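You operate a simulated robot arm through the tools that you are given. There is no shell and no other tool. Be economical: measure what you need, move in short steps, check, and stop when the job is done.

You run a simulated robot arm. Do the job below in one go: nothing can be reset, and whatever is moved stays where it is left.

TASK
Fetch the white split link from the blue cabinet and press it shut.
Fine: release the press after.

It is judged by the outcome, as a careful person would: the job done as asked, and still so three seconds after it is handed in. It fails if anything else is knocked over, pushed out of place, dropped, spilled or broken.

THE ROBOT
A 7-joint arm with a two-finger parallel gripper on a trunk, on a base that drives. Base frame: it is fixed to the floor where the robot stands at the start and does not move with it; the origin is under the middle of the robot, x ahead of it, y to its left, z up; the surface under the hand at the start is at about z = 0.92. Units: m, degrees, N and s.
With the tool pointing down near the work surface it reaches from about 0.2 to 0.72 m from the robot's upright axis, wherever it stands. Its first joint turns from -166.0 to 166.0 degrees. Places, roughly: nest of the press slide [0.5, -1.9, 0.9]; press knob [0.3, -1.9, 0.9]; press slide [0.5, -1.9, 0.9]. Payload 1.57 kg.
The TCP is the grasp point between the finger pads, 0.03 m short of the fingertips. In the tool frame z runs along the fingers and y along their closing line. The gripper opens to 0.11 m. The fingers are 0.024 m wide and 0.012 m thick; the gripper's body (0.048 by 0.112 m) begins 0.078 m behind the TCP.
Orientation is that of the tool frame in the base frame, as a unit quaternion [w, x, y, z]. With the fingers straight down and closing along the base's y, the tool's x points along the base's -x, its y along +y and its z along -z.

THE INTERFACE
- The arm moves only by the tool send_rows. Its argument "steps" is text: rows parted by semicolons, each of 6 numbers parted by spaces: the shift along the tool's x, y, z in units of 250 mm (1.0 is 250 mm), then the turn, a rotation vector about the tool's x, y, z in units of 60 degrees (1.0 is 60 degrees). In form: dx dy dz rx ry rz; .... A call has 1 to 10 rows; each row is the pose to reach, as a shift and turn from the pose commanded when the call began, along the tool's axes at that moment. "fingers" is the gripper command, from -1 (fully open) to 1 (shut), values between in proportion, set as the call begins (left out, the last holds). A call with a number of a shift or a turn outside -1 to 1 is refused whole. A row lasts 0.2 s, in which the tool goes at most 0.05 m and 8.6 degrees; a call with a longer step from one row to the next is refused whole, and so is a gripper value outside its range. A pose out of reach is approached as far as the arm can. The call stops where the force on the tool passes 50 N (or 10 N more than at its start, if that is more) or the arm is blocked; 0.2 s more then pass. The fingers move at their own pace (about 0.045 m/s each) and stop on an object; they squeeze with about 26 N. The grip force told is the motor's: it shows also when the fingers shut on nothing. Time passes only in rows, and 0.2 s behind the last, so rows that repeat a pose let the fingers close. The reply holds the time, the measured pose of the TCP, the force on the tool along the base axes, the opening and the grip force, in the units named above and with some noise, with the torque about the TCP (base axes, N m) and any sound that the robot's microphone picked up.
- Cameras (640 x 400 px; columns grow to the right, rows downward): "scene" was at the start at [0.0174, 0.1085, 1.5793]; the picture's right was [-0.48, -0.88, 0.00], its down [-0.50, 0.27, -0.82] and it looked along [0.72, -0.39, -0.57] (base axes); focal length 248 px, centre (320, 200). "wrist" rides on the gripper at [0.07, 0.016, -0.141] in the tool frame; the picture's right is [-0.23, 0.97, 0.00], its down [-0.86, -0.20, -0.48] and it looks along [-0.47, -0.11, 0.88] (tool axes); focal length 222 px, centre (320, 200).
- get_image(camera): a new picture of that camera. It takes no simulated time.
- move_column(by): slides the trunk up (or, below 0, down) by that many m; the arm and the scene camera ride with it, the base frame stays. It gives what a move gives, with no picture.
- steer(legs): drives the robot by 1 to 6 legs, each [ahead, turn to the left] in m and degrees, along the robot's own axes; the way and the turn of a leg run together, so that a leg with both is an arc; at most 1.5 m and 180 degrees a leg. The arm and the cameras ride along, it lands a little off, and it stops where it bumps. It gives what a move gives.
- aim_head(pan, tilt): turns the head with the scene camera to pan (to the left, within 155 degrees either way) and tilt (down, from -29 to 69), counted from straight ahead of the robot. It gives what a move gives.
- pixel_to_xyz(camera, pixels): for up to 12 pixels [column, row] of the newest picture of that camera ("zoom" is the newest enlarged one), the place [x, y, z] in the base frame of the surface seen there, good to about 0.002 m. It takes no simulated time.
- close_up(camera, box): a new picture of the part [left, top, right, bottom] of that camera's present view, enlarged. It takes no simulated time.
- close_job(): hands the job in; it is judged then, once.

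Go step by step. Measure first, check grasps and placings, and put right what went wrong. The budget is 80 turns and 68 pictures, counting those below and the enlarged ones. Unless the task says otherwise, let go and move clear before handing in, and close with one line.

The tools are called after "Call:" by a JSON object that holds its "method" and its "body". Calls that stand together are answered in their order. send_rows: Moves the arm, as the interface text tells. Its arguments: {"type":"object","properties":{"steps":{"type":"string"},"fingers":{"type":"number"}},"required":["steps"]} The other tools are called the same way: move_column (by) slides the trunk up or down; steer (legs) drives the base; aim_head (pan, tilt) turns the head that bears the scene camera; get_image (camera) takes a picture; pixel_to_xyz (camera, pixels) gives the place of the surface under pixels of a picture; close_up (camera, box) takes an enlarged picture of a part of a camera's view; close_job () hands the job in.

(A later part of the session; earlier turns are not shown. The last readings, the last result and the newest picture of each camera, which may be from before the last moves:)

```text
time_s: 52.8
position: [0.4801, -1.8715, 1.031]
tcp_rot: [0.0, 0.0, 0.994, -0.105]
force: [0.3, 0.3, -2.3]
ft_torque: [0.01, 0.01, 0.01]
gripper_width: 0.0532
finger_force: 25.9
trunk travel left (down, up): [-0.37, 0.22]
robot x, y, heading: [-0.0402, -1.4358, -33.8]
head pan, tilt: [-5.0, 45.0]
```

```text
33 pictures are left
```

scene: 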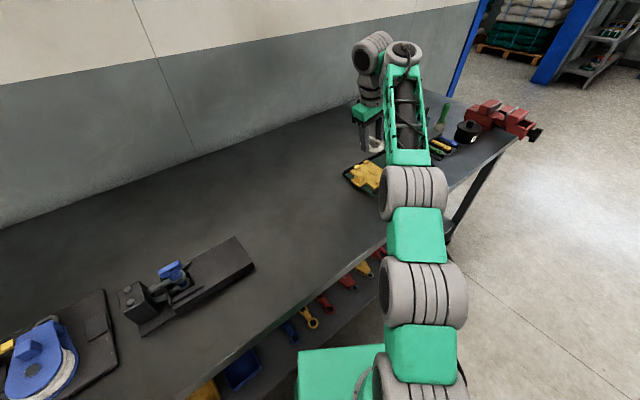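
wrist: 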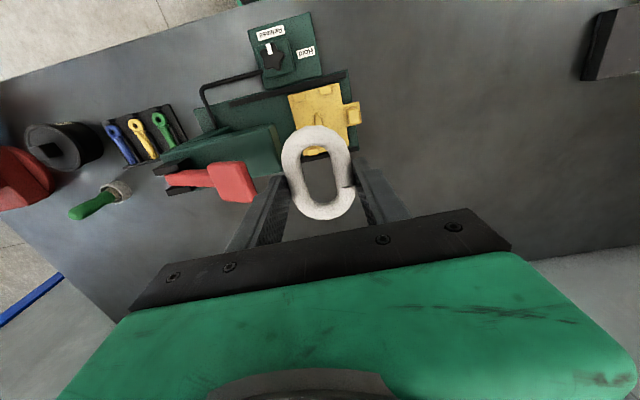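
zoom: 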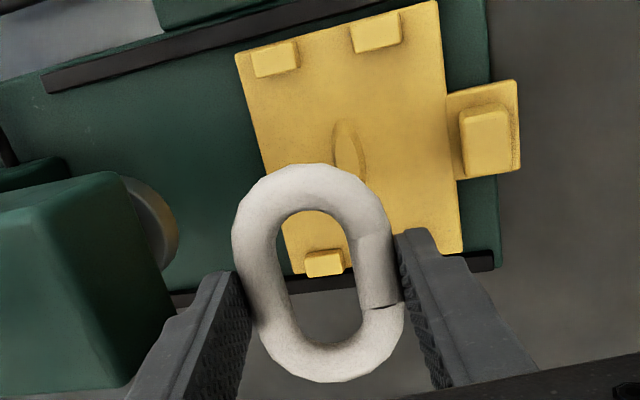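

The trunk is lower and the arm has room. I'll go to (0.4645, -1.8752, 0.965), just above the stops, and check alignment.

Call:
{"method": "send_rows", "body": {"steps": "0.02 0.01 0.04 0 0 0; 0.04 0.02 0.1 0 0 0; 0.062 0.03 0.17 0 0 0; 0.062 0.04 0.23 0 0 0; 0.062 0.04 0.261 0 0 0; 0.062 0.04 0.261 0 0 0"}}

Call:
{"method": "close_up", "body": {"camera": "wrist", "box": [240, 60, 400, 230]}}

```text
time_s: 54.2
position: [0.4654, -1.8759, 0.9651]
tcp_rot: [0.001, 0.001, 0.995, -0.105]
force: [0.0, -0.5, -2.0]
ft_torque: [-0.01, -0.05, 0.02]
gripper_width: 0.0534
finger_force: 26.4
trunk travel left (down, up): [-0.37, 0.22]
robot x, y, heading: [-0.0404, -1.438, -33.9]
head pan, tilt: [-5.0, 45.0]
```

```text
2.35 times, centred on (320, 145) of wrist
```

zoom: 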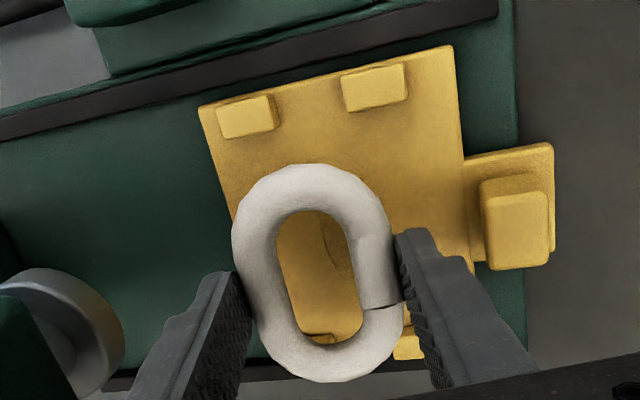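

Call:
{"method": "pixel_to_xyz", "body": {"camera": "zoom", "pixels": [[310, 168], [325, 376], [318, 166], [335, 380], [236, 240], [402, 290], [250, 300], [247, 116], [374, 88], [408, 348], [330, 235], [335, 258]]}}

Call:
{"method": "pixel_to_xyz", "body": {"camera": "zoom", "pixels": [[300, 212], [330, 342], [278, 250], [352, 250], [282, 280], [360, 300], [318, 338], [305, 185], [325, 360], [255, 240], [380, 300], [370, 220]]}}

```text
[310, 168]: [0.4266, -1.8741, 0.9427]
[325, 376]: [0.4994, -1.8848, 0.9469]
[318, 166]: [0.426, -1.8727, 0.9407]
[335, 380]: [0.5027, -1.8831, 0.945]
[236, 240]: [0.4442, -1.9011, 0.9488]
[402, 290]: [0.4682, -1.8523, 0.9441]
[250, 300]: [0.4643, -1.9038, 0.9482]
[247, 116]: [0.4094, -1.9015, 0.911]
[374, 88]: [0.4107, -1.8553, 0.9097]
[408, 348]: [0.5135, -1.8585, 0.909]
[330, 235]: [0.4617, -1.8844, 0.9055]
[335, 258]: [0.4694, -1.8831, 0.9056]
```

```text
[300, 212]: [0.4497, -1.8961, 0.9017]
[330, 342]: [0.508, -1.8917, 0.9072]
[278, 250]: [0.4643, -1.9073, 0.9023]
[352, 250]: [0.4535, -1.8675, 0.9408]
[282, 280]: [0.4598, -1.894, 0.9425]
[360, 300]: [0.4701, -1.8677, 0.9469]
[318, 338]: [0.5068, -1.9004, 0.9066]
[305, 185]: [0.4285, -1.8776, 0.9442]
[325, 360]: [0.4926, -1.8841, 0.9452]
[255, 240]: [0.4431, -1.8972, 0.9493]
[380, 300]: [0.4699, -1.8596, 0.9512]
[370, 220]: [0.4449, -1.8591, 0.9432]
```

The link centre is about (0.464, -1.878) and the nest centre about (0.4605, -1.878). I'll shift -3.5 mm in x, reduce the tilt to 6° and lower onto the nest.

Call:
{"method": "send_rows", "body": {"steps": "0.007 -0.005 0.001 -0.05 0 0; 0.014 -0.009 0.002 -0.1 0 0; 0.014 -0.003 0.03 -0.1 0 0; 0.014 0.003 0.06 -0.1 0 0; 0.014 0.008 0.085 -0.1 0 0; 0.014 0.013 0.108 -0.1 0 0; 0.014 0.013 0.108 -0.1 0 0"}}

Call:
{"method": "close_up", "body": {"camera": "wrist", "box": [240, 60, 400, 230]}}

```text
time_s: 55.8
position: [0.4611, -1.878, 0.9383]
tcp_rot: [0.0, 0.001, 0.999, -0.053]
force: [-1.1, 0.1, -2.1]
ft_torque: [0.05, 0.02, 0.01]
gripper_width: 0.0531
finger_force: 25.6
trunk travel left (down, up): [-0.37, 0.22]
robot x, y, heading: [-0.0377, -1.4378, -34.1]
head pan, tilt: [-5.0, 45.0]
```

```text
2.35 times, centred on (320, 145) of wrist
```

zoom: 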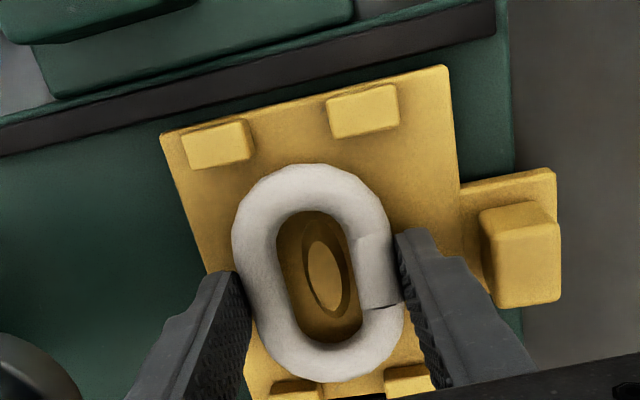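

The hole surrounds the island, but the link is yawed about 6–7° relative to it, as the side points also showed. I'll correct the yaw in place.

Call:
{"method": "send_rows", "body": {"steps": "0 0 -0.004 0 0 -0.055; 0 0 -0.004 0 0 -0.11; 0 0 0 0 0 -0.11"}}

Call:
{"method": "close_up", "body": {"camera": "wrist", "box": [240, 60, 400, 230]}}

Call:
{"method": "pixel_to_xyz", "body": {"camera": "zoom", "pixels": [[310, 168], [335, 378], [236, 240], [248, 290], [403, 295], [320, 270], [310, 225], [330, 310], [218, 146], [362, 110], [405, 385], [285, 390]]}}

```text
time_s: 56.6
position: [0.4604, -1.8773, 0.939]
tcp_rot: [-0.003, -0.057, 0.997, -0.051]
force: [0.0, 0.2, -2.1]
ft_torque: [0.0, -0.02, -0.01]
gripper_width: 0.053
finger_force: 26.1
trunk travel left (down, up): [-0.37, 0.22]
robot x, y, heading: [-0.0429, -1.4384, -33.7]
head pan, tilt: [-5.0, 45.0]
```

```text
2.35 times, centred on (320, 145) of wrist
```

zoom: 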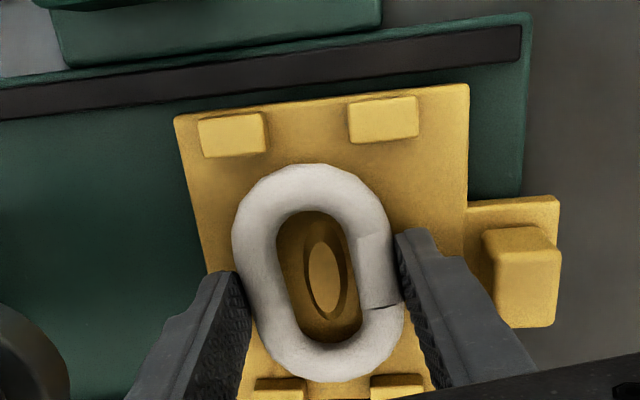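

```text
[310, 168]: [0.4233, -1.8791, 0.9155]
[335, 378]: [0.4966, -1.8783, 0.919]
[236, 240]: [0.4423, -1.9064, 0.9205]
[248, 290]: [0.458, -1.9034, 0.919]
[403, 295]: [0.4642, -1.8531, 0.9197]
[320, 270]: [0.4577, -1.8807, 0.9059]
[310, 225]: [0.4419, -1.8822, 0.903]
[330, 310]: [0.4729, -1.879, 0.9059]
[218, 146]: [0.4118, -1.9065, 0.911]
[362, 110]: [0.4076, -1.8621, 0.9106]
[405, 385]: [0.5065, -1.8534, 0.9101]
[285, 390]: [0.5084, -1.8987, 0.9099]
```

The link is now aligned over the island, centred near (0.460, -1.879). I'll lower a touch, open the fingers slightly and let it settle.

Call:
{"method": "send_rows", "body": {"steps": "0 0 0.008 0 0 0; 0 0 0.008 0 0 0"}}

Call:
{"method": "send_rows", "body": {"steps": "0 0 0 0 0 0; 0 0 0 0 0 0; 0 0 0 0 0 0; 0 0 0 0 0 0", "fingers": -0.127}}

Call:
{"method": "close_up", "body": {"camera": "wrist", "box": [240, 60, 400, 230]}}

```text
time_s: 57.2
position: [0.4611, -1.8784, 0.9365]
tcp_rot: [-0.003, -0.056, 0.997, -0.053]
force: [2.2, -0.6, 0.8]
ft_torque: [0.05, -0.08, 0.0]
gripper_width: 0.0533
finger_force: 26.6
trunk travel left (down, up): [-0.37, 0.22]
robot x, y, heading: [-0.0414, -1.4344, -33.9]
head pan, tilt: [-5.0, 45.0]
```

```text
time_s: 58.2
position: [0.4595, -1.8785, 0.9363]
tcp_rot: [-0.003, -0.056, 0.997, -0.051]
force: [-0.4, 0.5, 0.3]
ft_torque: [0.0, 0.03, -0.02]
gripper_width: 0.0617
finger_force: 0.0
trunk travel left (down, up): [-0.37, 0.22]
robot x, y, heading: [-0.0448, -1.4377, -34.2]
head pan, tilt: [-5.0, 45.0]
```

```text
2.35 times, centred on (320, 145) of wrist
```

zoom: 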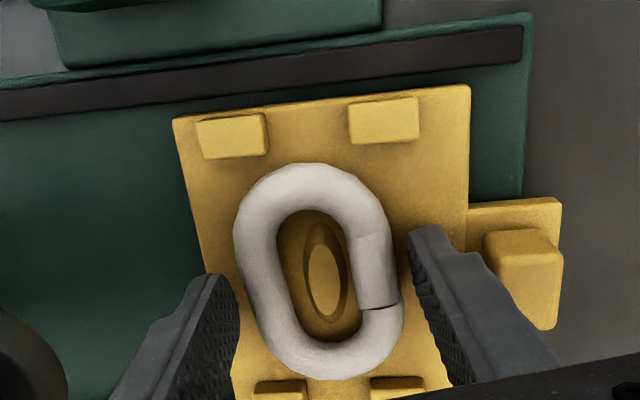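

The link has settled around the island. I'll lift straight up and look.

Call:
{"method": "send_rows", "body": {"steps": "0 -0.004 -0.04 0 0 0; 0 -0.013 -0.12 0 0 0; 0 -0.025 -0.24 0 0 0; 0 -0.042 -0.4 0 0 0; 0 0.05 -0.5 0 0 0; 0 0.2 -0.5 0 0 0; 0 0.36 -0.5 0 0 0"}}

Call:
{"method": "close_up", "body": {"camera": "wrist", "box": [180, 20, 420, 220]}}

```text
time_s: 59.8
position: [0.4504, -1.7743, 1.0512]
tcp_rot: [-0.003, -0.057, 0.997, -0.052]
force: [-0.2, 0.2, -0.3]
ft_torque: [0.0, 0.05, 0.0]
gripper_width: 0.0621
finger_force: 0.1
trunk travel left (down, up): [-0.37, 0.22]
robot x, y, heading: [-0.0428, -1.4345, -33.9]
head pan, tilt: [-5.0, 45.0]
```

```text
2.00 times, centred on (300, 120) of wrist
```

zoom: 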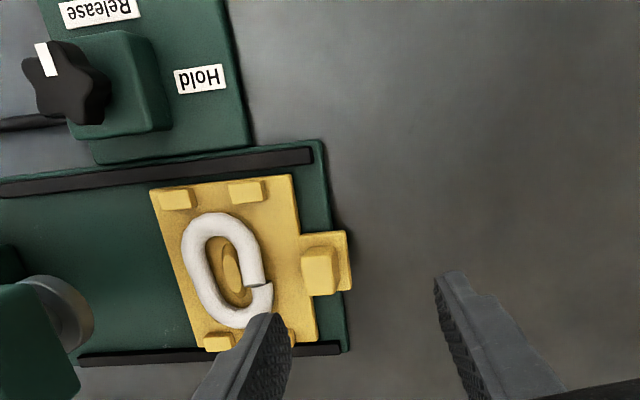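

The link sits properly in the nest. Next I'll measure the handle and the ram so I can push the slide in.

Call:
{"method": "pixel_to_xyz", "body": {"camera": "zoom", "pixels": [[320, 265], [337, 268], [303, 268], [320, 250], [318, 285], [348, 260], [68, 285], [85, 300], [80, 340], [45, 60], [60, 85], [200, 80]]}}

Call:
{"method": "pixel_to_xyz", "body": {"camera": "zoom", "pixels": [[66, 80], [90, 95], [50, 110], [28, 75], [45, 100], [75, 45], [130, 70], [35, 62], [95, 85], [262, 285], [240, 320], [210, 220]]}}

```text
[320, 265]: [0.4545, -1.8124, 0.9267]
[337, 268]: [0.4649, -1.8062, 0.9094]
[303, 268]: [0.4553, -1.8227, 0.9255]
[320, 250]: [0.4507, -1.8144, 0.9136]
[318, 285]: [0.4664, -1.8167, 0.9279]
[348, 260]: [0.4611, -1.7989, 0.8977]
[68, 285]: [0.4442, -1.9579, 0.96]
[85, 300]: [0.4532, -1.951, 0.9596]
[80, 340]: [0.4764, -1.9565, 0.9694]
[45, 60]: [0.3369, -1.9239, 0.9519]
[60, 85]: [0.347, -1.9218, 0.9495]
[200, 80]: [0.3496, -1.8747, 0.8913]
```

```text
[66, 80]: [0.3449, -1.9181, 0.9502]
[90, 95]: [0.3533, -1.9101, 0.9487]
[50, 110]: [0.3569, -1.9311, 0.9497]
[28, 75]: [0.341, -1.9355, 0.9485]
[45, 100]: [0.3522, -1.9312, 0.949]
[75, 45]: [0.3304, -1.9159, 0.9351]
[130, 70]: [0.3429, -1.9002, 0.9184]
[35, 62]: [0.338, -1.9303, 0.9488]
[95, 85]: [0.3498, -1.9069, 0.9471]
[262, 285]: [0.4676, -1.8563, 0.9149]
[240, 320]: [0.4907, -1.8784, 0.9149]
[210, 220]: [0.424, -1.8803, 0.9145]
```

The handle's outer face is at y≈-1.806 and the ram centre is near y≈-1.97. I'll close the fingers and come down on the +y side of the handle with more tilt.

Call:
{"method": "send_rows", "body": {"steps": "-0.006 0.01 0.04 0.022 0 0.018; -0.012 0.02 0.1 0.043 0 0.037; -0.018 0.03 0.17 0.065 0 0.055; -0.024 0.04 0.24 0.087 0 0.073; -0.03 0.05 0.32 0.108 0 0.092; -0.036 0.059 0.39 0.13 0 0.11; -0.036 0.059 0.441 0.13 0 0.11; -0.036 0.059 0.441 0.13 0 0.11", "fingers": 1}}

Call:
{"method": "get_image", "body": {"camera": "wrist"}}

```text
time_s: 61.6
position: [0.4652, -1.7732, 0.9529]
tcp_rot: [0.0, 0.001, 0.993, -0.118]
force: [-0.9, -0.1, -0.7]
ft_torque: [-0.03, 0.02, 0.01]
gripper_width: 0.0001
finger_force: 21.1
out of reach, approached as far as the arm can: row 7, 8
trunk travel left (down, up): [-0.37, 0.22]
robot x, y, heading: [-0.0397, -1.4353, -33.7]
head pan, tilt: [-5.0, 45.0]
```

```text
27 pictures are left
```

wrist: 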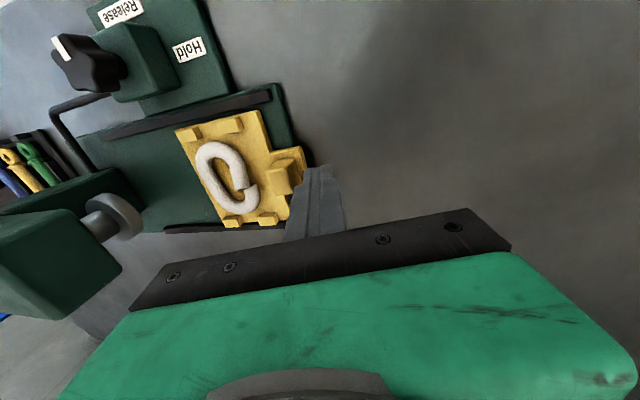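

The arm is again at its lower limit. I'll raise it, lower the trunk another 0.08 m and then come down.

Call:
{"method": "send_rows", "body": {"steps": "0 0 -0.1 0 0 0; 0 0 -0.2 0 0 0; 0 0 -0.3 0 0 0; 0 0 -0.4 0 0 0; 0 0 -0.44 0 0 0"}}

Call:
{"method": "move_column", "body": {"by": -0.08}}

```text
time_s: 62.8
position: [0.4629, -1.7451, 1.0597]
tcp_rot: [0.004, 0.001, 0.993, -0.12]
force: [0.0, -0.4, 0.5]
ft_torque: [-0.03, -0.03, -0.02]
gripper_width: 0.0
finger_force: 21.6
trunk travel left (down, up): [-0.37, 0.22]
robot x, y, heading: [-0.0409, -1.4365, -33.9]
head pan, tilt: [-5.0, 45.0]
```

```text
time_s: 63.9
position: [0.4615, -1.7469, 0.9795]
tcp_rot: [0.003, 0.0, 0.993, -0.121]
force: [0.9, 0.3, -0.1]
ft_torque: [0.03, 0.0, 0.0]
gripper_width: 0.0
finger_force: 21.5
trunk travel left (down, up): [-0.29, 0.3]
robot x, y, heading: [-0.042, -1.4338, -34.0]
head pan, tilt: [-5.0, 45.0]
```

Now I'll descend beside the handle and begin pushing gently in -y.

Call:
{"method": "send_rows", "body": {"steps": "0.01 -0.015 0.08 0 0 0; 0.01 -0.031 0.174 0 0 0; 0.01 -0.031 0.174 0 0 0; 0.01 -0.08 0.186 0 0 0; 0.01 -0.12 0.196 0 0 0; 0.01 -0.16 0.206 0 0 0; 0.01 -0.2 0.216 0 0 0; 0.01 -0.24 0.226 0 0 0; 0.01 -0.24 0.226 0 0 0"}}

Call:
{"method": "get_image", "body": {"camera": "wrist"}}

```text
time_s: 65.9
position: [0.4599, -1.8183, 0.9389]
tcp_rot: [0.003, 0.0, 0.993, -0.12]
force: [-0.5, 1.0, 0.1]
ft_torque: [0.01, -0.04, -0.02]
gripper_width: 0.0002
finger_force: 21.0
trunk travel left (down, up): [-0.29, 0.3]
robot x, y, heading: [-0.0397, -1.4369, -34.3]
head pan, tilt: [-5.0, 45.0]
```

```text
26 pictures are left
```

wrist: 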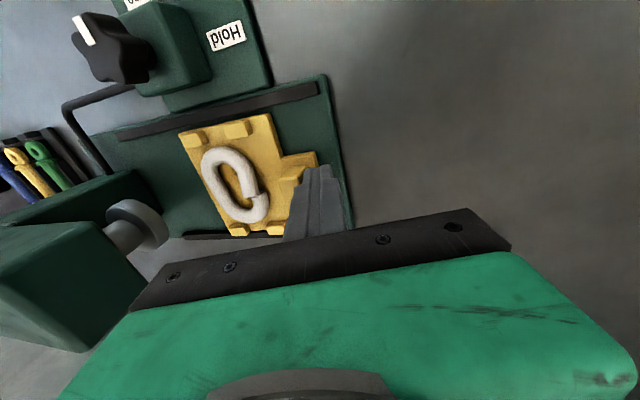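

The slide moves easily and the link stays in the nest. I'll keep pushing toward the end.

Call:
{"method": "send_rows", "body": {"steps": "0 -0.035 0.009 0 0 0; 0 -0.07 0.017 0 0 0; 0 -0.105 0.026 0 0 0; 0 -0.14 0.035 0 0 0; 0 -0.175 0.043 0 0 0; 0 -0.21 0.052 0 0 0; 0 -0.235 0.058 0 0 0; 0 -0.235 0.058 0 0 0"}}

Call:
{"method": "get_image", "body": {"camera": "wrist"}}

```text
time_s: 67.7
position: [0.46, -1.8797, 0.9386]
tcp_rot: [0.004, 0.001, 0.993, -0.121]
force: [-0.4, -0.3, -1.4]
ft_torque: [0.02, -0.03, -0.02]
gripper_width: 0.0003
finger_force: 21.2
trunk travel left (down, up): [-0.29, 0.3]
robot x, y, heading: [-0.0406, -1.4373, -33.7]
head pan, tilt: [-5.0, 45.0]
```

```text
25 pictures are left
```

wrist: 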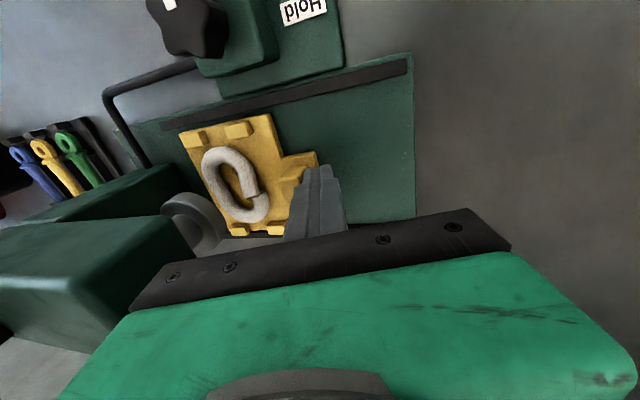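

No stop felt yet. I'll measure where the link and ram are now.

Call:
{"method": "pixel_to_xyz", "body": {"camera": "wrist", "pixels": [[194, 139], [238, 130], [232, 228], [272, 229], [220, 152], [235, 215], [205, 215], [225, 232], [185, 200], [303, 165], [260, 205], [225, 175]]}}

Call:
{"method": "close_up", "body": {"camera": "wrist", "box": [130, 80, 350, 250]}}

```text
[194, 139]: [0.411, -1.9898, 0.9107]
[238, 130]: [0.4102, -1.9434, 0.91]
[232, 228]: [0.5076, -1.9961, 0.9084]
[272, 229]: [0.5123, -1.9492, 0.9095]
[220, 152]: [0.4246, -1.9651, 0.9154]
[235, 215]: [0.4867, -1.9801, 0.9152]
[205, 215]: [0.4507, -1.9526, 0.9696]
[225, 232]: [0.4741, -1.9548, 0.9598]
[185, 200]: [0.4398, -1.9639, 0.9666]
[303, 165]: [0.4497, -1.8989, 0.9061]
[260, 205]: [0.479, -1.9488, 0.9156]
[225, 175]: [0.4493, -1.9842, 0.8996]
```

```text
2.35 times, centred on (240, 165) of wrist
```

zoom: 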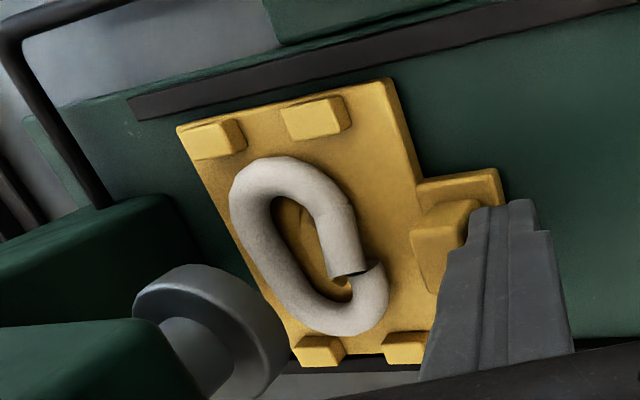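

The nest centre is at y≈-1.968 and the ram centre at about -1.975, with no stop yet. I'll push on in small steps.

Call:
{"method": "send_rows", "body": {"steps": "0 -0.01 0.0025 0 0 0; 0 -0.02 0.005 0 0 0; 0 -0.03 0.0075 0 0 0; 0 -0.03 0.0075 0 0 0"}}

```text
time_s: 68.7
position: [0.4597, -1.8838, 0.9392]
tcp_rot: [0.004, 0.001, 0.993, -0.12]
force: [-3.6, 21.7, -1.4]
ft_torque: [0.59, 0.1, -0.1]
gripper_width: 0.0
finger_force: 21.1
trunk travel left (down, up): [-0.29, 0.3]
robot x, y, heading: [-0.0443, -1.4354, -33.7]
head pan, tilt: [-5.0, 45.0]
```

The slide is against its stop (21.7 N). I'll back off and rise.

Call:
{"method": "send_rows", "body": {"steps": "0 0.05 -0.012 0 0 0; 0 0.116 -0.029 0 0 0; 0 0.09 -0.12 0 0 0; 0 0.06 -0.25 0 0 0; 0 0.02 -0.4 0 0 0; 0 0.02 -0.46 -0.07 0 0; 0 0.02 -0.46 -0.14 0 0; 0 0.02 -0.46 -0.233 0 0"}}

Call:
{"method": "close_up", "body": {"camera": "wrist", "box": [80, 0, 340, 200]}}

```text
time_s: 70.2
position: [0.4528, -1.8509, 1.0447]
tcp_rot: [0.01, 0.003, 0.996, -0.085]
force: [1.8, -0.9, -1.2]
ft_torque: [0.01, 0.15, -0.02]
gripper_width: 0.0
finger_force: 21.2
out of reach, approached as far as the arm can: row 6, 7
trunk travel left (down, up): [-0.29, 0.3]
robot x, y, heading: [-0.0415, -1.4356, -34.0]
head pan, tilt: [-5.0, 45.0]
stopped in row 7: the force on the tool passed its limit at 108 N (the readings are from after the stop); the commanded pose is now the measured one
```

```text
2.00 times, centred on (210, 100) of wrist
```

zoom: 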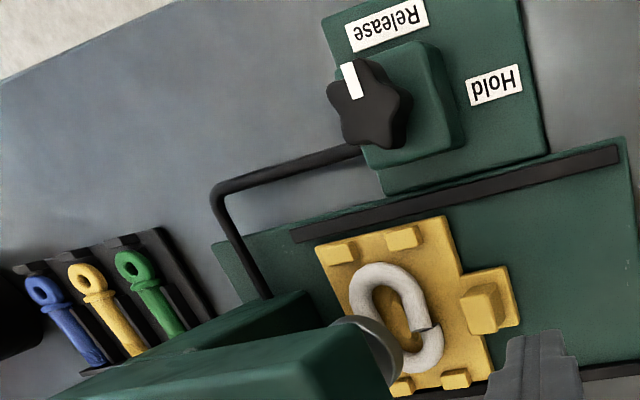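

A 108 N force tripped during the un-tilt, so I need to see what was touched.

Call:
{"method": "aim_head", "body": {"pan": -12, "tilt": 35}}

Call:
{"method": "get_image", "body": {"camera": "scene"}}

Call:
{"method": "get_image", "body": {"camera": "wrist"}}

```text
time_s: 70.9
position: [0.4558, -1.8507, 1.0429]
tcp_rot: [0.01, 0.002, 0.996, -0.084]
force: [0.4, -0.5, -1.2]
ft_torque: [-0.01, 0.01, -0.01]
gripper_width: 0.0001
finger_force: 21.1
trunk travel left (down, up): [-0.29, 0.3]
robot x, y, heading: [-0.0396, -1.4376, -33.9]
head pan, tilt: [-12.0, 35.0]
```

```text
22 pictures are left
```

scene: 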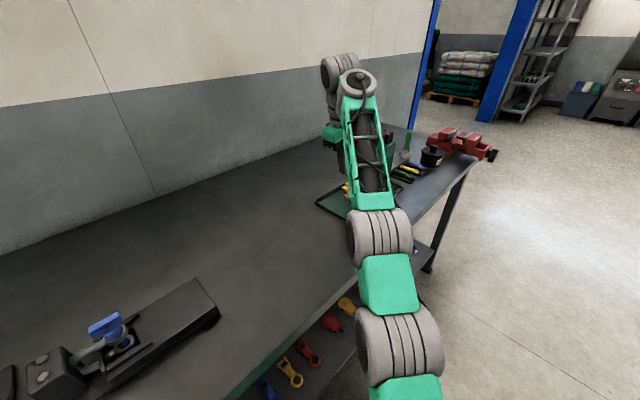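

```text
21 pictures are left
```

wrist: 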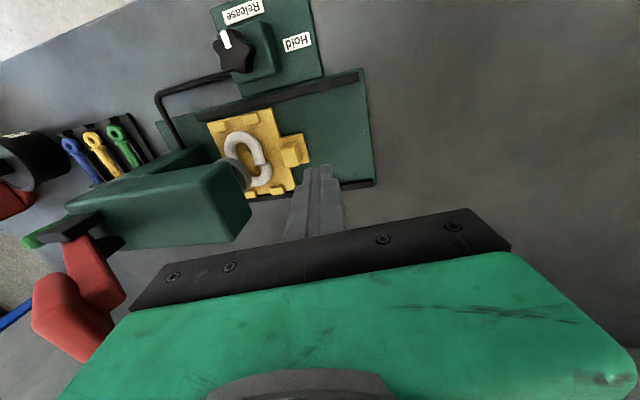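

I'll measure the lever, head and knob to check that nothing shifted.

Call:
{"method": "pixel_to_xyz", "body": {"camera": "wrist", "pixels": [[60, 300], [100, 330], [120, 295], [232, 195], [240, 230], [243, 45], [219, 123], [262, 118], [228, 40], [295, 145], [345, 90], [290, 192]]}}

Call:
{"method": "close_up", "body": {"camera": "wrist", "box": [10, 90, 330, 370]}}

```text
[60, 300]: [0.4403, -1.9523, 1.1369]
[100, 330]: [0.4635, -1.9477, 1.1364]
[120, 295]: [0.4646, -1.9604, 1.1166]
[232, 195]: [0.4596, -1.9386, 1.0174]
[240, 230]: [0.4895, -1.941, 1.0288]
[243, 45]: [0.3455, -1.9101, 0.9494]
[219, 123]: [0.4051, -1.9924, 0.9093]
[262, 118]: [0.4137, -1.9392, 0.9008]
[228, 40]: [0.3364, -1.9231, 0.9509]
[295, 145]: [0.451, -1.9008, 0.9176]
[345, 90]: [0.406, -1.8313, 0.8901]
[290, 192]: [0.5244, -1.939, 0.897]
```

```text
1.43 times, centred on (170, 230) of wrist
```

zoom: 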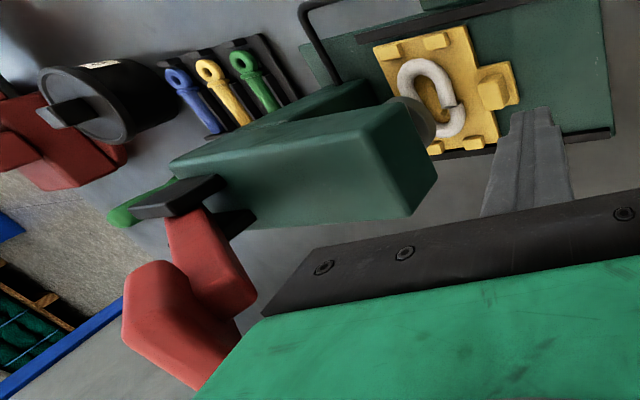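

Everything is where it was, with the lever and head unchanged. I'll now go to hover over the knob at about (0.345, -1.92), moving in -x first and turning to +45° yaw.

Call:
{"method": "send_rows", "body": {"steps": "0.06 0 0.01 -0.015 -0.006 -0.075; 0.15 0 0.02 -0.03 -0.013 -0.15; 0.24 0 0.03 -0.046 -0.019 -0.224; 0.33 -0.02 0.04 -0.061 -0.025 -0.299; 0.4 -0.06 0.05 -0.077 -0.032 -0.374; 0.444 -0.11 0.06 -0.092 -0.038 -0.449; 0.444 -0.16 0.07 -0.107 -0.044 -0.524; 0.444 -0.21 0.08 -0.122 -0.05 -0.6; 0.444 -0.24 0.09 -0.138 -0.057 -0.674; 0.444 -0.263 0.098 -0.153 -0.063 -0.748", "fingers": -0.18}}

Call:
{"method": "get_image", "body": {"camera": "wrist"}}

```text
time_s: 73.1
position: [0.3439, -1.9191, 1.0286]
tcp_rot: [0.01, -0.381, 0.925, -0.002]
force: [0.7, -0.7, -0.2]
ft_torque: [0.01, 0.02, 0.04]
gripper_width: 0.0647
finger_force: 0.0
trunk travel left (down, up): [-0.29, 0.3]
robot x, y, heading: [-0.0431, -1.4348, -33.8]
head pan, tilt: [-12.0, 35.0]
```

```text
19 pictures are left
```

wrist: 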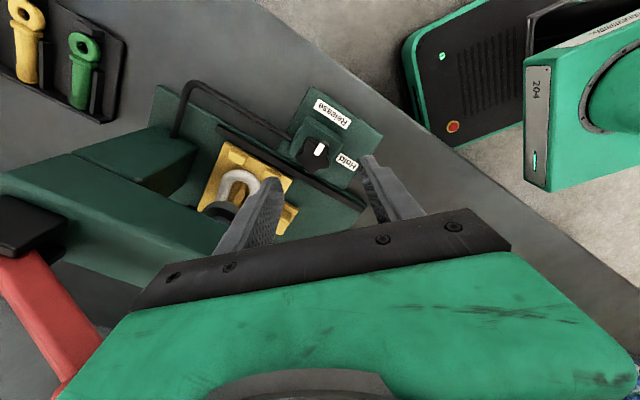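

I'm over the knob. I'll zoom to find its exact centre and pointer.

Call:
{"method": "close_up", "body": {"camera": "wrist", "box": [270, 80, 390, 200]}}

Call:
{"method": "pixel_to_xyz", "body": {"camera": "zoom", "pixels": [[270, 230], [300, 255], [230, 245], [265, 285], [285, 195], [240, 205], [285, 240], [240, 170], [290, 280], [310, 220], [270, 255], [255, 225]]}}

```text
3.33 times, centred on (330, 140) of wrist
```

zoom: 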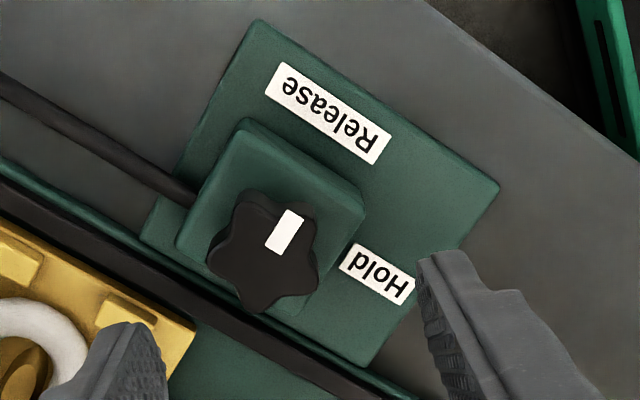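

```text
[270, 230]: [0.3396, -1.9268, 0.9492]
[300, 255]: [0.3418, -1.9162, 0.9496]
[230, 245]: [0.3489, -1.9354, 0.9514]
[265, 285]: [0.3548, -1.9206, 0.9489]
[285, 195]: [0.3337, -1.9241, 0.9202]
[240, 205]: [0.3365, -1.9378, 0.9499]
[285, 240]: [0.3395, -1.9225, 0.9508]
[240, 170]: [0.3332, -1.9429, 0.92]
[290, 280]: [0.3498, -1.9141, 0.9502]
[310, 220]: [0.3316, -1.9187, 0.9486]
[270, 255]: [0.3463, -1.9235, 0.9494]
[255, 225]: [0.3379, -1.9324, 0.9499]
```

The knob centre is about (0.345, -1.925) with its top at z=0.950. I'll descend around it and close.

Call:
{"method": "send_rows", "body": {"steps": "0.013 -0.02 0.05 0 0 0; 0.013 -0.02 0.11 0 0 0; 0.013 -0.02 0.17 0 0 0; 0.013 -0.02 0.22 0 0 0; 0.013 -0.02 0.254 0 0 0; 0.013 -0.02 0.254 0 0 0"}}

Call:
{"method": "send_rows", "body": {"steps": "0 0 0 0 0 0; 0 0 0 0 0 0; 0 0 0 0 0 0; 0 0 0 0 0 0", "fingers": 1}}

Call:
{"method": "close_up", "body": {"camera": "wrist", "box": [240, 80, 400, 220]}}

```text
time_s: 74.5
position: [0.3466, -1.9231, 0.9653]
tcp_rot: [0.01, -0.381, 0.925, -0.004]
force: [-0.5, -0.4, 0.0]
ft_torque: [-0.02, -0.02, 0.02]
gripper_width: 0.0648
finger_force: 0.0
trunk travel left (down, up): [-0.29, 0.3]
robot x, y, heading: [-0.0452, -1.4371, -33.8]
head pan, tilt: [-12.0, 35.0]
```

```text
time_s: 75.5
position: [0.3463, -1.9253, 0.9654]
tcp_rot: [0.01, -0.381, 0.924, -0.004]
force: [6.2, -7.5, 1.8]
ft_torque: [-0.05, 0.2, 0.01]
gripper_width: 0.0348
finger_force: 33.7
trunk travel left (down, up): [-0.29, 0.3]
robot x, y, heading: [-0.0422, -1.4424, -34.0]
head pan, tilt: [-12.0, 35.0]
```

```text
2.86 times, centred on (320, 150) of wrist
```

zoom: 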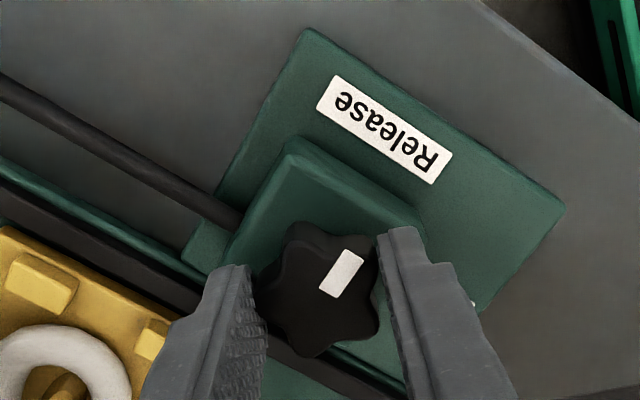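

The knob is gripped at 0.035 m. I'll turn it toward Hold, which is clockwise seen from above, by 60° first.

Call:
{"method": "send_rows", "body": {"steps": "0 0 0 0 0 0.12; 0 0 0 0 0 0.24; 0 0 0 0 0 0.36; 0 0 0 0 0 0.48; 0 0 0 0 0 0.6; 0 0 0 0 0 0.72; 0 0 0 0 0 0.84; 0 0 0 0 0 0.92; 0 0 0 0 0 1; 0 0 0 0 0 1"}}

Call:
{"method": "send_rows", "body": {"steps": "0 0 0 0 0 0.1; 0 0 0 0 0 0.2; 0 0 0 0 0 0.3; 0 0 0 0 0 0.4; 0 0 0 0 0 0.48; 0 0 0 0 0 0.5; 0 0 0 0 0 0.5"}}

Call:
{"method": "close_up", "body": {"camera": "wrist", "box": [240, 80, 400, 220]}}

```text
time_s: 77.7
position: [0.3469, -1.9237, 0.9647]
tcp_rot: [0.01, 0.133, 0.991, 0.002]
force: [6.0, 0.7, 4.3]
ft_torque: [-0.36, -0.55, 0.02]
gripper_width: 0.0346
finger_force: 41.7
trunk travel left (down, up): [-0.29, 0.3]
robot x, y, heading: [-0.0436, -1.434, -33.7]
head pan, tilt: [-12.0, 35.0]
```

```text
time_s: 79.3
position: [0.3466, -1.9226, 0.9636]
tcp_rot: [0.009, 0.384, 0.923, 0.006]
force: [7.4, 4.7, 3.0]
ft_torque: [-0.53, -0.01, 0.66]
gripper_width: 0.0349
finger_force: 41.6
trunk travel left (down, up): [-0.29, 0.3]
robot x, y, heading: [-0.0417, -1.4379, -34.2]
head pan, tilt: [-12.0, 35.0]
```

```text
2.86 times, centred on (320, 150) of wrist
```

zoom: 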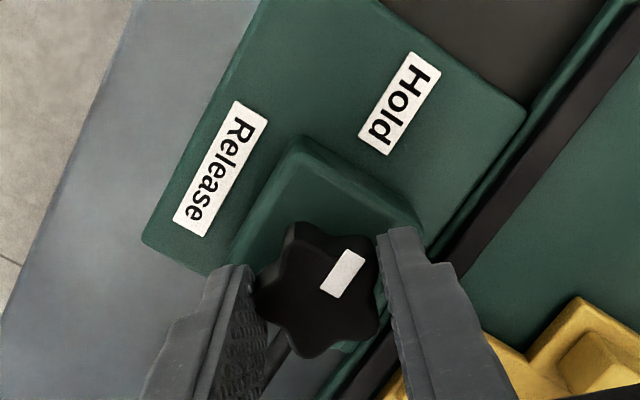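

The pointer now aims at Hold, and the rising torque suggests it reached its stop. I'll let go, rise and look at the ram.

Call:
{"method": "send_rows", "body": {"steps": "0 0 0 0 0 0; 0 0 0 0 0 0; 0 0 0 0 0 0; 0 0 -0.1 0 0 0; 0 0 -0.25 0 0 0; 0 0 -0.4 0 0 0; 0 0 -0.5 0 0 0", "fingers": -0.18}}

Call:
{"method": "get_image", "body": {"camera": "wrist"}}

```text
time_s: 80.6
position: [0.3473, -1.9276, 1.0368]
tcp_rot: [0.022, 0.384, 0.923, -0.004]
force: [16.0, -26.7, -44.2]
ft_torque: [0.54, -0.11, 0.26]
gripper_width: 0.0651
finger_force: 0.2
out of reach, approached as far as the arm can: row 6
trunk travel left (down, up): [-0.29, 0.3]
robot x, y, heading: [-0.0414, -1.4361, -34.0]
head pan, tilt: [-12.0, 35.0]
stopped in row 6: the force on the tool passed its limit at 156 N (the readings are from after the stop); the commanded pose is now the measured one
```

```text
15 pictures are left
```

wrist: 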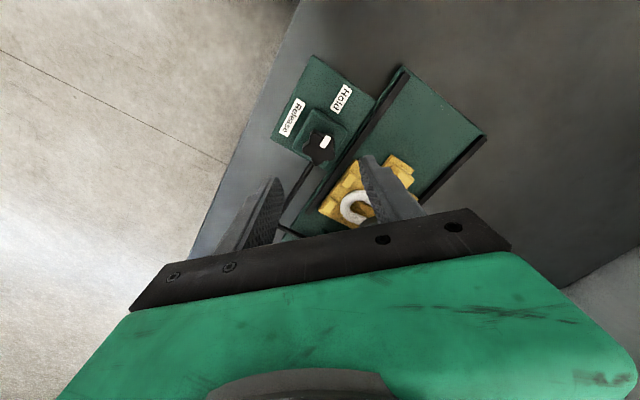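

The knob points to Hold. The arm again hit its own upper limit at about trunk height + 1.25, so I'll ease down and raise the trunk to gain height for the lever.

Call:
{"method": "send_rows", "body": {"steps": "0 0 0.02 0 0 0; 0 0 0.05 0 0 0; 0 0 0.05 0 0 0; 0 0 0.05 0 0 0", "fingers": 1}}

Call:
{"method": "move_column", "body": {"by": 0.2}}

Call:
{"method": "aim_head", "body": {"pan": -10, "tilt": 45}}

Call:
{"method": "get_image", "body": {"camera": "scene"}}

```text
time_s: 81.6
position: [0.3486, -1.9274, 1.0235]
tcp_rot: [0.02, 0.383, 0.923, -0.001]
force: [0.2, -0.3, 0.1]
ft_torque: [0.03, 0.02, 0.02]
gripper_width: 0.0003
finger_force: 13.0
trunk travel left (down, up): [-0.29, 0.3]
robot x, y, heading: [-0.0423, -1.4361, -33.9]
head pan, tilt: [-12.0, 35.0]
```

```text
time_s: 83.8
position: [0.3478, -1.9271, 1.2256]
tcp_rot: [0.02, 0.384, 0.923, -0.001]
force: [-0.8, 0.2, 0.4]
ft_torque: [-0.01, 0.0, -0.01]
gripper_width: 0.0
finger_force: 21.3
trunk travel left (down, up): [-0.49, 0.1]
robot x, y, heading: [-0.0411, -1.4381, -33.5]
head pan, tilt: [-12.0, 35.0]
```

```text
time_s: 84.5
position: [0.3488, -1.9269, 1.224]
tcp_rot: [0.019, 0.384, 0.923, -0.001]
force: [0.1, 0.1, -0.7]
ft_torque: [-0.01, 0.0, -0.01]
gripper_width: 0.0
finger_force: 21.4
trunk travel left (down, up): [-0.49, 0.1]
robot x, y, heading: [-0.0398, -1.4353, -33.9]
head pan, tilt: [-10.0, 45.0]
```

```text
14 pictures are left
```

scene: 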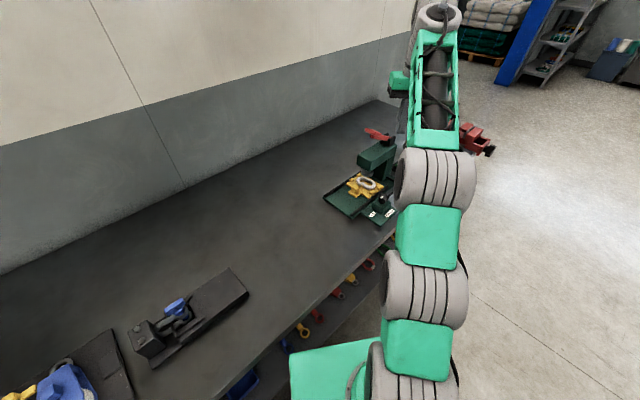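

The press is now visible around (370,180). I'll zoom in to view and measure the lever.

Call:
{"method": "close_up", "body": {"camera": "scene", "box": [315, 115, 415, 235]}}

Call:
{"method": "pixel_to_xyz", "body": {"camera": "scene", "pixels": [[368, 132], [373, 134], [378, 137], [385, 139], [372, 130], [380, 152], [365, 180], [366, 160]]}}

```text
3.33 times, centred on (365, 175) of scene
```

zoom: 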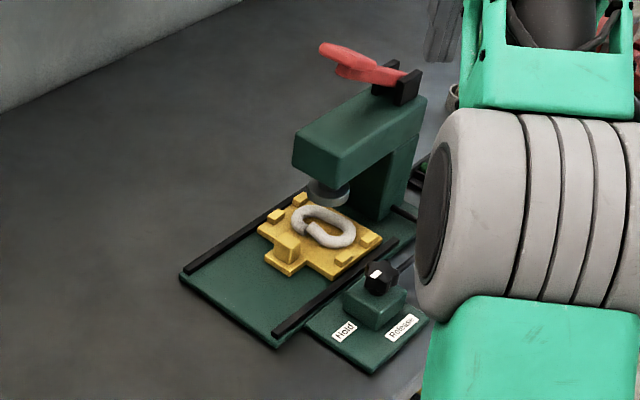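

```text
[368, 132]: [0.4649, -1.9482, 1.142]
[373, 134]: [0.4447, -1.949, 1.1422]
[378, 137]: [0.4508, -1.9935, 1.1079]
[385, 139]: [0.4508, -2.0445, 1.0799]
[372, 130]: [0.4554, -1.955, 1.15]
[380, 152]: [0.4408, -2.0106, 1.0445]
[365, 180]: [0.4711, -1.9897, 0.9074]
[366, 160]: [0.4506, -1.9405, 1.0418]
```

The lever's hand plate is near (0.458, -1.957, 1.148). I'll move the closed fingertips above it.

Call:
{"method": "send_rows", "body": {"steps": "-0.08 0.044 0 0 0 0; -0.16 0.089 0 0 0 0; -0.24 0.133 0 0 0 0; -0.32 0.178 0 0 0 0; -0.395 0.222 0 0 0 0; -0.395 0.222 0.06 0 0 0; -0.395 0.222 0.12 0 0 0; -0.395 0.222 0.12 0 0 0"}}

Call:
{"method": "close_up", "body": {"camera": "scene", "box": [315, 85, 435, 215]}}

```text
time_s: 85.2
position: [0.376, -1.9279, 1.2159]
tcp_rot: [0.025, 0.382, 0.924, -0.005]
force: [7.7, -8.5, -16.2]
ft_torque: [0.05, 0.32, -0.14]
gripper_width: 0.0001
finger_force: 21.3
out of reach, approached as far as the arm can: row 1, 2, 3
trunk travel left (down, up): [-0.49, 0.1]
robot x, y, heading: [-0.0407, -1.438, -33.8]
head pan, tilt: [-10.0, 45.0]
stopped in row 3: the force on the tool passed its limit at 72 N (the readings are from after the stop); the commanded pose is now the measured one
```

```text
3.08 times, centred on (375, 150) of scene
```

zoom: 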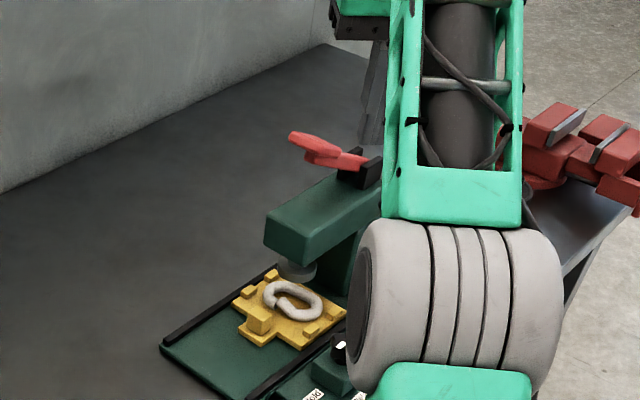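

The lever is too far from here (r≈0.72). I'll retract the arm, then drive about 0.3 m in -y to bring it within reach.

Call:
{"method": "send_rows", "body": {"steps": "0.06 0 0.02 0 0 0; 0.15 0.01 0.03 0 0 0; 0.25 0.02 0.03 0 0 0; 0.35 0.02 0.03 0 0 0; 0.4 0.03 0.03 0 0 0"}}

Call:
{"method": "steer", "body": {"legs": [[-0.06, 0], [0, -56], [0.33, 0], [0, 60]]}}

Call:
{"method": "aim_head", "body": {"pan": 15, "tilt": 45}}

Call:
{"method": "get_image", "body": {"camera": "scene"}}

```text
time_s: 86.4
position: [0.3105, -1.8515, 1.2033]
tcp_rot: [0.023, 0.382, 0.924, -0.005]
force: [0.3, -0.5, 0.7]
ft_torque: [-0.01, 0.0, -0.01]
gripper_width: 0.0002
finger_force: 20.9
trunk travel left (down, up): [-0.49, 0.1]
robot x, y, heading: [-0.0438, -1.439, -33.8]
head pan, tilt: [-10.0, 45.0]
```

```text
time_s: 94.3
position: [0.2821, -2.1304, 1.2037]
tcp_rot: [0.024, 0.355, 0.935, -0.004]
force: [-0.8, 0.5, -0.4]
ft_torque: [0.01, -0.01, 0.02]
gripper_width: 0.0
finger_force: 21.5
trunk travel left (down, up): [-0.49, 0.1]
robot x, y, heading: [-0.0957, -1.7353, -30.5]
head pan, tilt: [-10.0, 45.0]
```

```text
time_s: 95.2
position: [0.2826, -2.1289, 1.2043]
tcp_rot: [0.025, 0.354, 0.935, -0.004]
force: [-0.2, -0.8, -0.1]
ft_torque: [0.02, 0.03, 0.03]
gripper_width: 0.0001
finger_force: 21.4
trunk travel left (down, up): [-0.49, 0.1]
robot x, y, heading: [-0.0905, -1.7365, -30.5]
head pan, tilt: [15.0, 45.0]
```

```text
11 pictures are left
```

scene: 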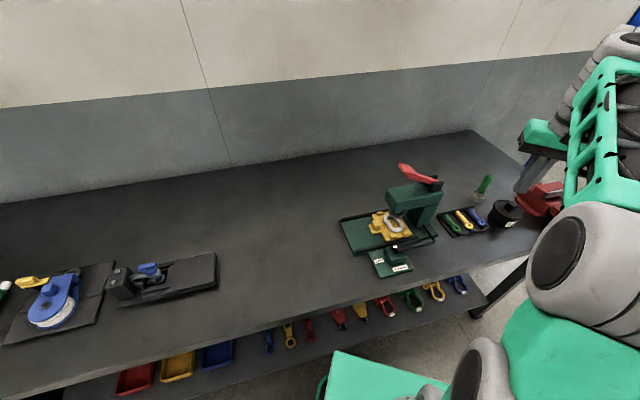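

Clear view; the lever is at about (400–435, 165–185). I'll measure it and the knob from this viewpoint.

Call:
{"method": "pixel_to_xyz", "body": {"camera": "scene", "pixels": [[402, 167], [408, 170], [412, 173], [420, 177], [432, 182], [405, 166], [410, 190], [404, 236], [404, 233], [376, 260], [400, 267], [395, 224]]}}

```text
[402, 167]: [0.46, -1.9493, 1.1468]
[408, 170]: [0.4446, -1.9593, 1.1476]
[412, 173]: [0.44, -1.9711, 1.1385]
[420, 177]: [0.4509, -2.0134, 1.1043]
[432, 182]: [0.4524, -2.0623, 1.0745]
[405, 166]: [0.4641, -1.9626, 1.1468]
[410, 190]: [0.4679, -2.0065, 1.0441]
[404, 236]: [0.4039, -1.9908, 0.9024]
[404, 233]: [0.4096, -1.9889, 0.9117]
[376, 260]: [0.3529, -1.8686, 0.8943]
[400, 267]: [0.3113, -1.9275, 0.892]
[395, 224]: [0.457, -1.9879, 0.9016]
```

I'll move the closed fingertips over the lever plate at (0.457, -1.962), keeping z.

Call:
{"method": "send_rows", "body": {"steps": "-0.008 0.096 -0.01 0 0 0; -0.016 0.192 -0.02 0 0 0; -0.024 0.288 -0.02 0 0 0; -0.032 0.384 -0.02 0 0 0; -0.04 0.48 -0.02 0 0 0; -0.047 0.576 -0.02 0 0 0; -0.055 0.672 -0.02 0 0 0; -0.063 0.768 -0.02 0 0 0; -0.071 0.864 -0.02 0 0 0; -0.079 0.96 -0.02 0 0 0"}}

```text
time_s: 97.4
position: [0.4552, -1.9626, 1.2113]
tcp_rot: [0.023, 0.355, 0.935, -0.005]
force: [-0.8, 0.1, -0.1]
ft_torque: [-0.03, 0.02, 0.01]
gripper_width: 0.0
finger_force: 20.6
trunk travel left (down, up): [-0.49, 0.1]
robot x, y, heading: [-0.0958, -1.7327, -30.7]
head pan, tilt: [15.0, 45.0]
```

In position. I'll press down on the lever.

Call:
{"method": "send_rows", "body": {"steps": "0 0 0.07 0 0 0; 0 0 0.13 0 0 0; 0 0 0.17 0 0 0; 0 0 0.21 0 0 0; 0 0 0.25 0 0 0; 0 0 0.29 0 0 0; 0 0 0.33 0 0 0; 0 0 0.37 0 0 0; 0 0 0.41 0 0 0; 0 0 0.44 0 0 0"}}

Call:
{"method": "close_up", "body": {"camera": "scene", "box": [335, 140, 475, 280]}}

```text
time_s: 99.6
position: [0.4613, -1.9644, 1.1171]
tcp_rot: [0.037, 0.354, 0.935, -0.004]
force: [-2.2, 1.8, 15.5]
ft_torque: [0.16, 0.1, 0.19]
gripper_width: 0.0001
finger_force: 21.5
trunk travel left (down, up): [-0.49, 0.1]
robot x, y, heading: [-0.0911, -1.7341, -30.7]
head pan, tilt: [15.0, 45.0]
stopped in row 10: the force on the tool passed its limit at 55 N (the readings are from after the stop); the commanded pose is now the measured one
```

```text
2.86 times, centred on (405, 210) of scene
```

zoom: 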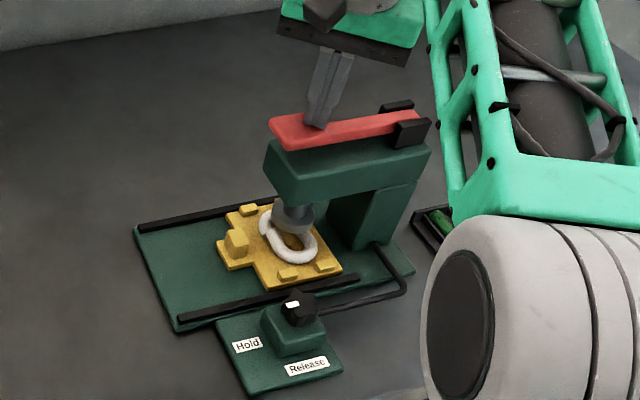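

The lever is fully down and the ram has come down somewhat. I'll raise the arm and see whether the lever returns and whether the ram holds.

Call:
{"method": "send_rows", "body": {"steps": "0 0 -0.06 0 0 0; 0 0 -0.14 0 0 0; 0 0 -0.24 0 0 0; 0 0 -0.34 0 0 0; 0 0 -0.36 0 0 0; 0 0 -0.36 0 0 0"}}

Call:
{"method": "close_up", "body": {"camera": "scene", "box": [335, 140, 475, 280]}}

Call:
{"method": "pixel_to_xyz", "body": {"camera": "zoom", "pixels": [[290, 215], [300, 222], [278, 222], [268, 240], [300, 255], [240, 250], [293, 310], [290, 125], [270, 225], [280, 245], [310, 245], [330, 260]]}}

```text
time_s: 101.0
position: [0.4568, -1.9626, 1.2024]
tcp_rot: [0.033, 0.354, 0.935, -0.004]
force: [0.8, -0.8, 0.8]
ft_torque: [-0.02, -0.02, 0.03]
gripper_width: 0.0001
finger_force: 21.2
trunk travel left (down, up): [-0.49, 0.1]
robot x, y, heading: [-0.0928, -1.7398, -30.4]
head pan, tilt: [15.0, 45.0]
```

```text
2.86 times, centred on (405, 210) of scene
```

zoom: 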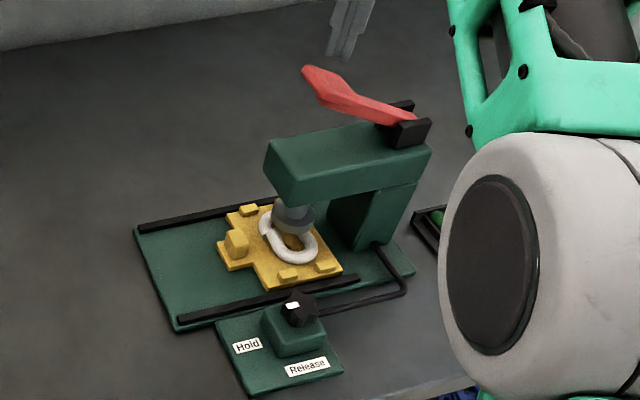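

```text
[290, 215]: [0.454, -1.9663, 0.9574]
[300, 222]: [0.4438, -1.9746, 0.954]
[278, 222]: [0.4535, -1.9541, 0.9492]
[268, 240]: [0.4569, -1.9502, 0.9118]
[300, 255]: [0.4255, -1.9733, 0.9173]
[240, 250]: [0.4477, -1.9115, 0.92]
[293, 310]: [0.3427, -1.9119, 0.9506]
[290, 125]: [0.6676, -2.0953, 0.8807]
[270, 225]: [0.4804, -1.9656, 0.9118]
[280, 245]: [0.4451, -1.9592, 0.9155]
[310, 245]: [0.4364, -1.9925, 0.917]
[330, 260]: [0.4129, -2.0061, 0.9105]
```

The lever springs back, and the ram held about 12 mm lower but isn't on the link yet (ram bottom ≈0.945, link top ≈0.918). I'll pump twice more.

Call:
{"method": "send_rows", "body": {"steps": "0 0 0.17 0 0 0; 0 0 0.32 0 0 0; 0 0 0.33 0 0 0; 0 0 0.16 0 0 0; 0 0 0 0 0 0; 0 0 0.17 0 0 0; 0 0 0.32 0 0 0; 0 0 0.33 0 0 0; 0 0 0.16 0 0 0; 0 0 0 0 0 0"}}

Call:
{"method": "close_up", "body": {"camera": "scene", "box": [365, 180, 445, 260]}}

Call:
{"method": "pixel_to_xyz", "body": {"camera": "scene", "pixels": [[394, 215], [395, 216], [398, 218], [390, 217]]}}

```text
time_s: 103.2
position: [0.456, -1.9646, 1.2021]
tcp_rot: [0.034, 0.353, 0.935, -0.004]
force: [-0.4, -0.8, 0.6]
ft_torque: [0.04, 0.01, 0.0]
gripper_width: 0.0
finger_force: 21.5
trunk travel left (down, up): [-0.49, 0.1]
robot x, y, heading: [-0.0942, -1.7347, -30.8]
head pan, tilt: [15.0, 45.0]
```

```text
5.00 times, centred on (405, 220) of scene
```

zoom: 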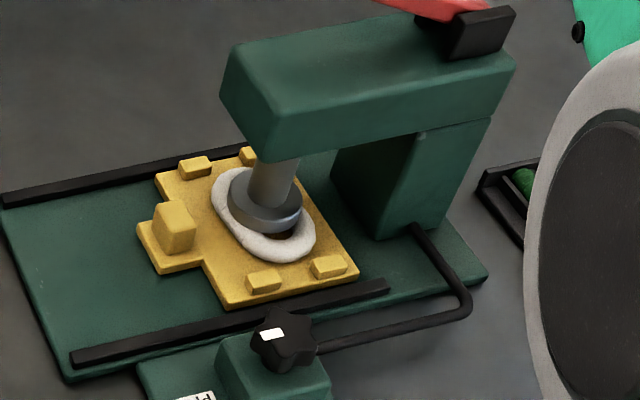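

```text
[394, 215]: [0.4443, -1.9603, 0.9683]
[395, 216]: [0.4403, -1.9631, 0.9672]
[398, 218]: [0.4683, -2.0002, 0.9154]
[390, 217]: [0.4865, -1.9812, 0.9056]
```

The ram is now just above the link. I'll pump again and hold at the bottom to read the force.

Call:
{"method": "send_rows", "body": {"steps": "0 0 0.13 0 0 0; 0 0 0.22 0 0 0; 0 0 0.28 0 0 0; 0 0 0.33 0 0 0; 0 0 0.33 0 0 0"}}

```text
time_s: 104.4
position: [0.4609, -1.9645, 1.1201]
tcp_rot: [0.034, 0.354, 0.935, -0.004]
force: [-0.3, 4.5, 5.3]
ft_torque: [0.21, 0.0, 0.04]
gripper_width: 0.0
finger_force: 21.6
trunk travel left (down, up): [-0.49, 0.1]
robot x, y, heading: [-0.0955, -1.735, -30.4]
head pan, tilt: [15.0, 45.0]
```

Little resistance so far, so I'll do another full stroke, ending at the bottom.

Call:
{"method": "send_rows", "body": {"steps": "0 0 -0.16 0 0 0; 0 0 -0.32 0 0 0; 0 0 -0.34 0 0 0; 0 0 -0.2 0 0 0; 0 0 -0.1 0 0 0; 0 0 -0.04 0 0 0; 0 0 0 0 0 0; 0 0 0.01 0 0 0"}}

Call:
{"method": "close_up", "body": {"camera": "scene", "box": [365, 180, 445, 260]}}

```text
time_s: 106.2
position: [0.4629, -1.9639, 1.1189]
tcp_rot: [0.034, 0.354, 0.935, -0.005]
force: [-0.2, 6.1, 5.2]
ft_torque: [0.17, 0.01, -0.01]
gripper_width: 0.0
finger_force: 21.6
trunk travel left (down, up): [-0.49, 0.1]
robot x, y, heading: [-0.0937, -1.7325, -30.4]
head pan, tilt: [15.0, 45.0]
```

```text
5.00 times, centred on (405, 220) of scene
```

zoom: 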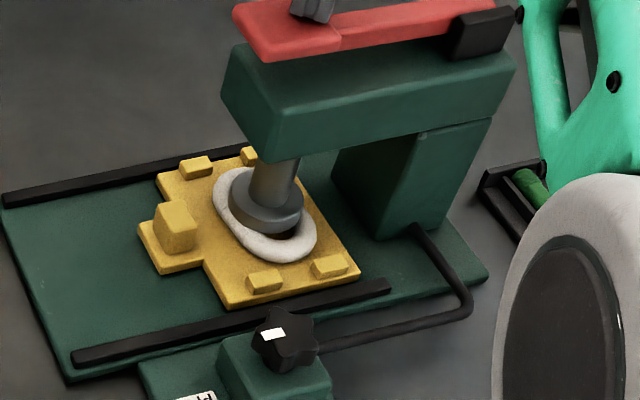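

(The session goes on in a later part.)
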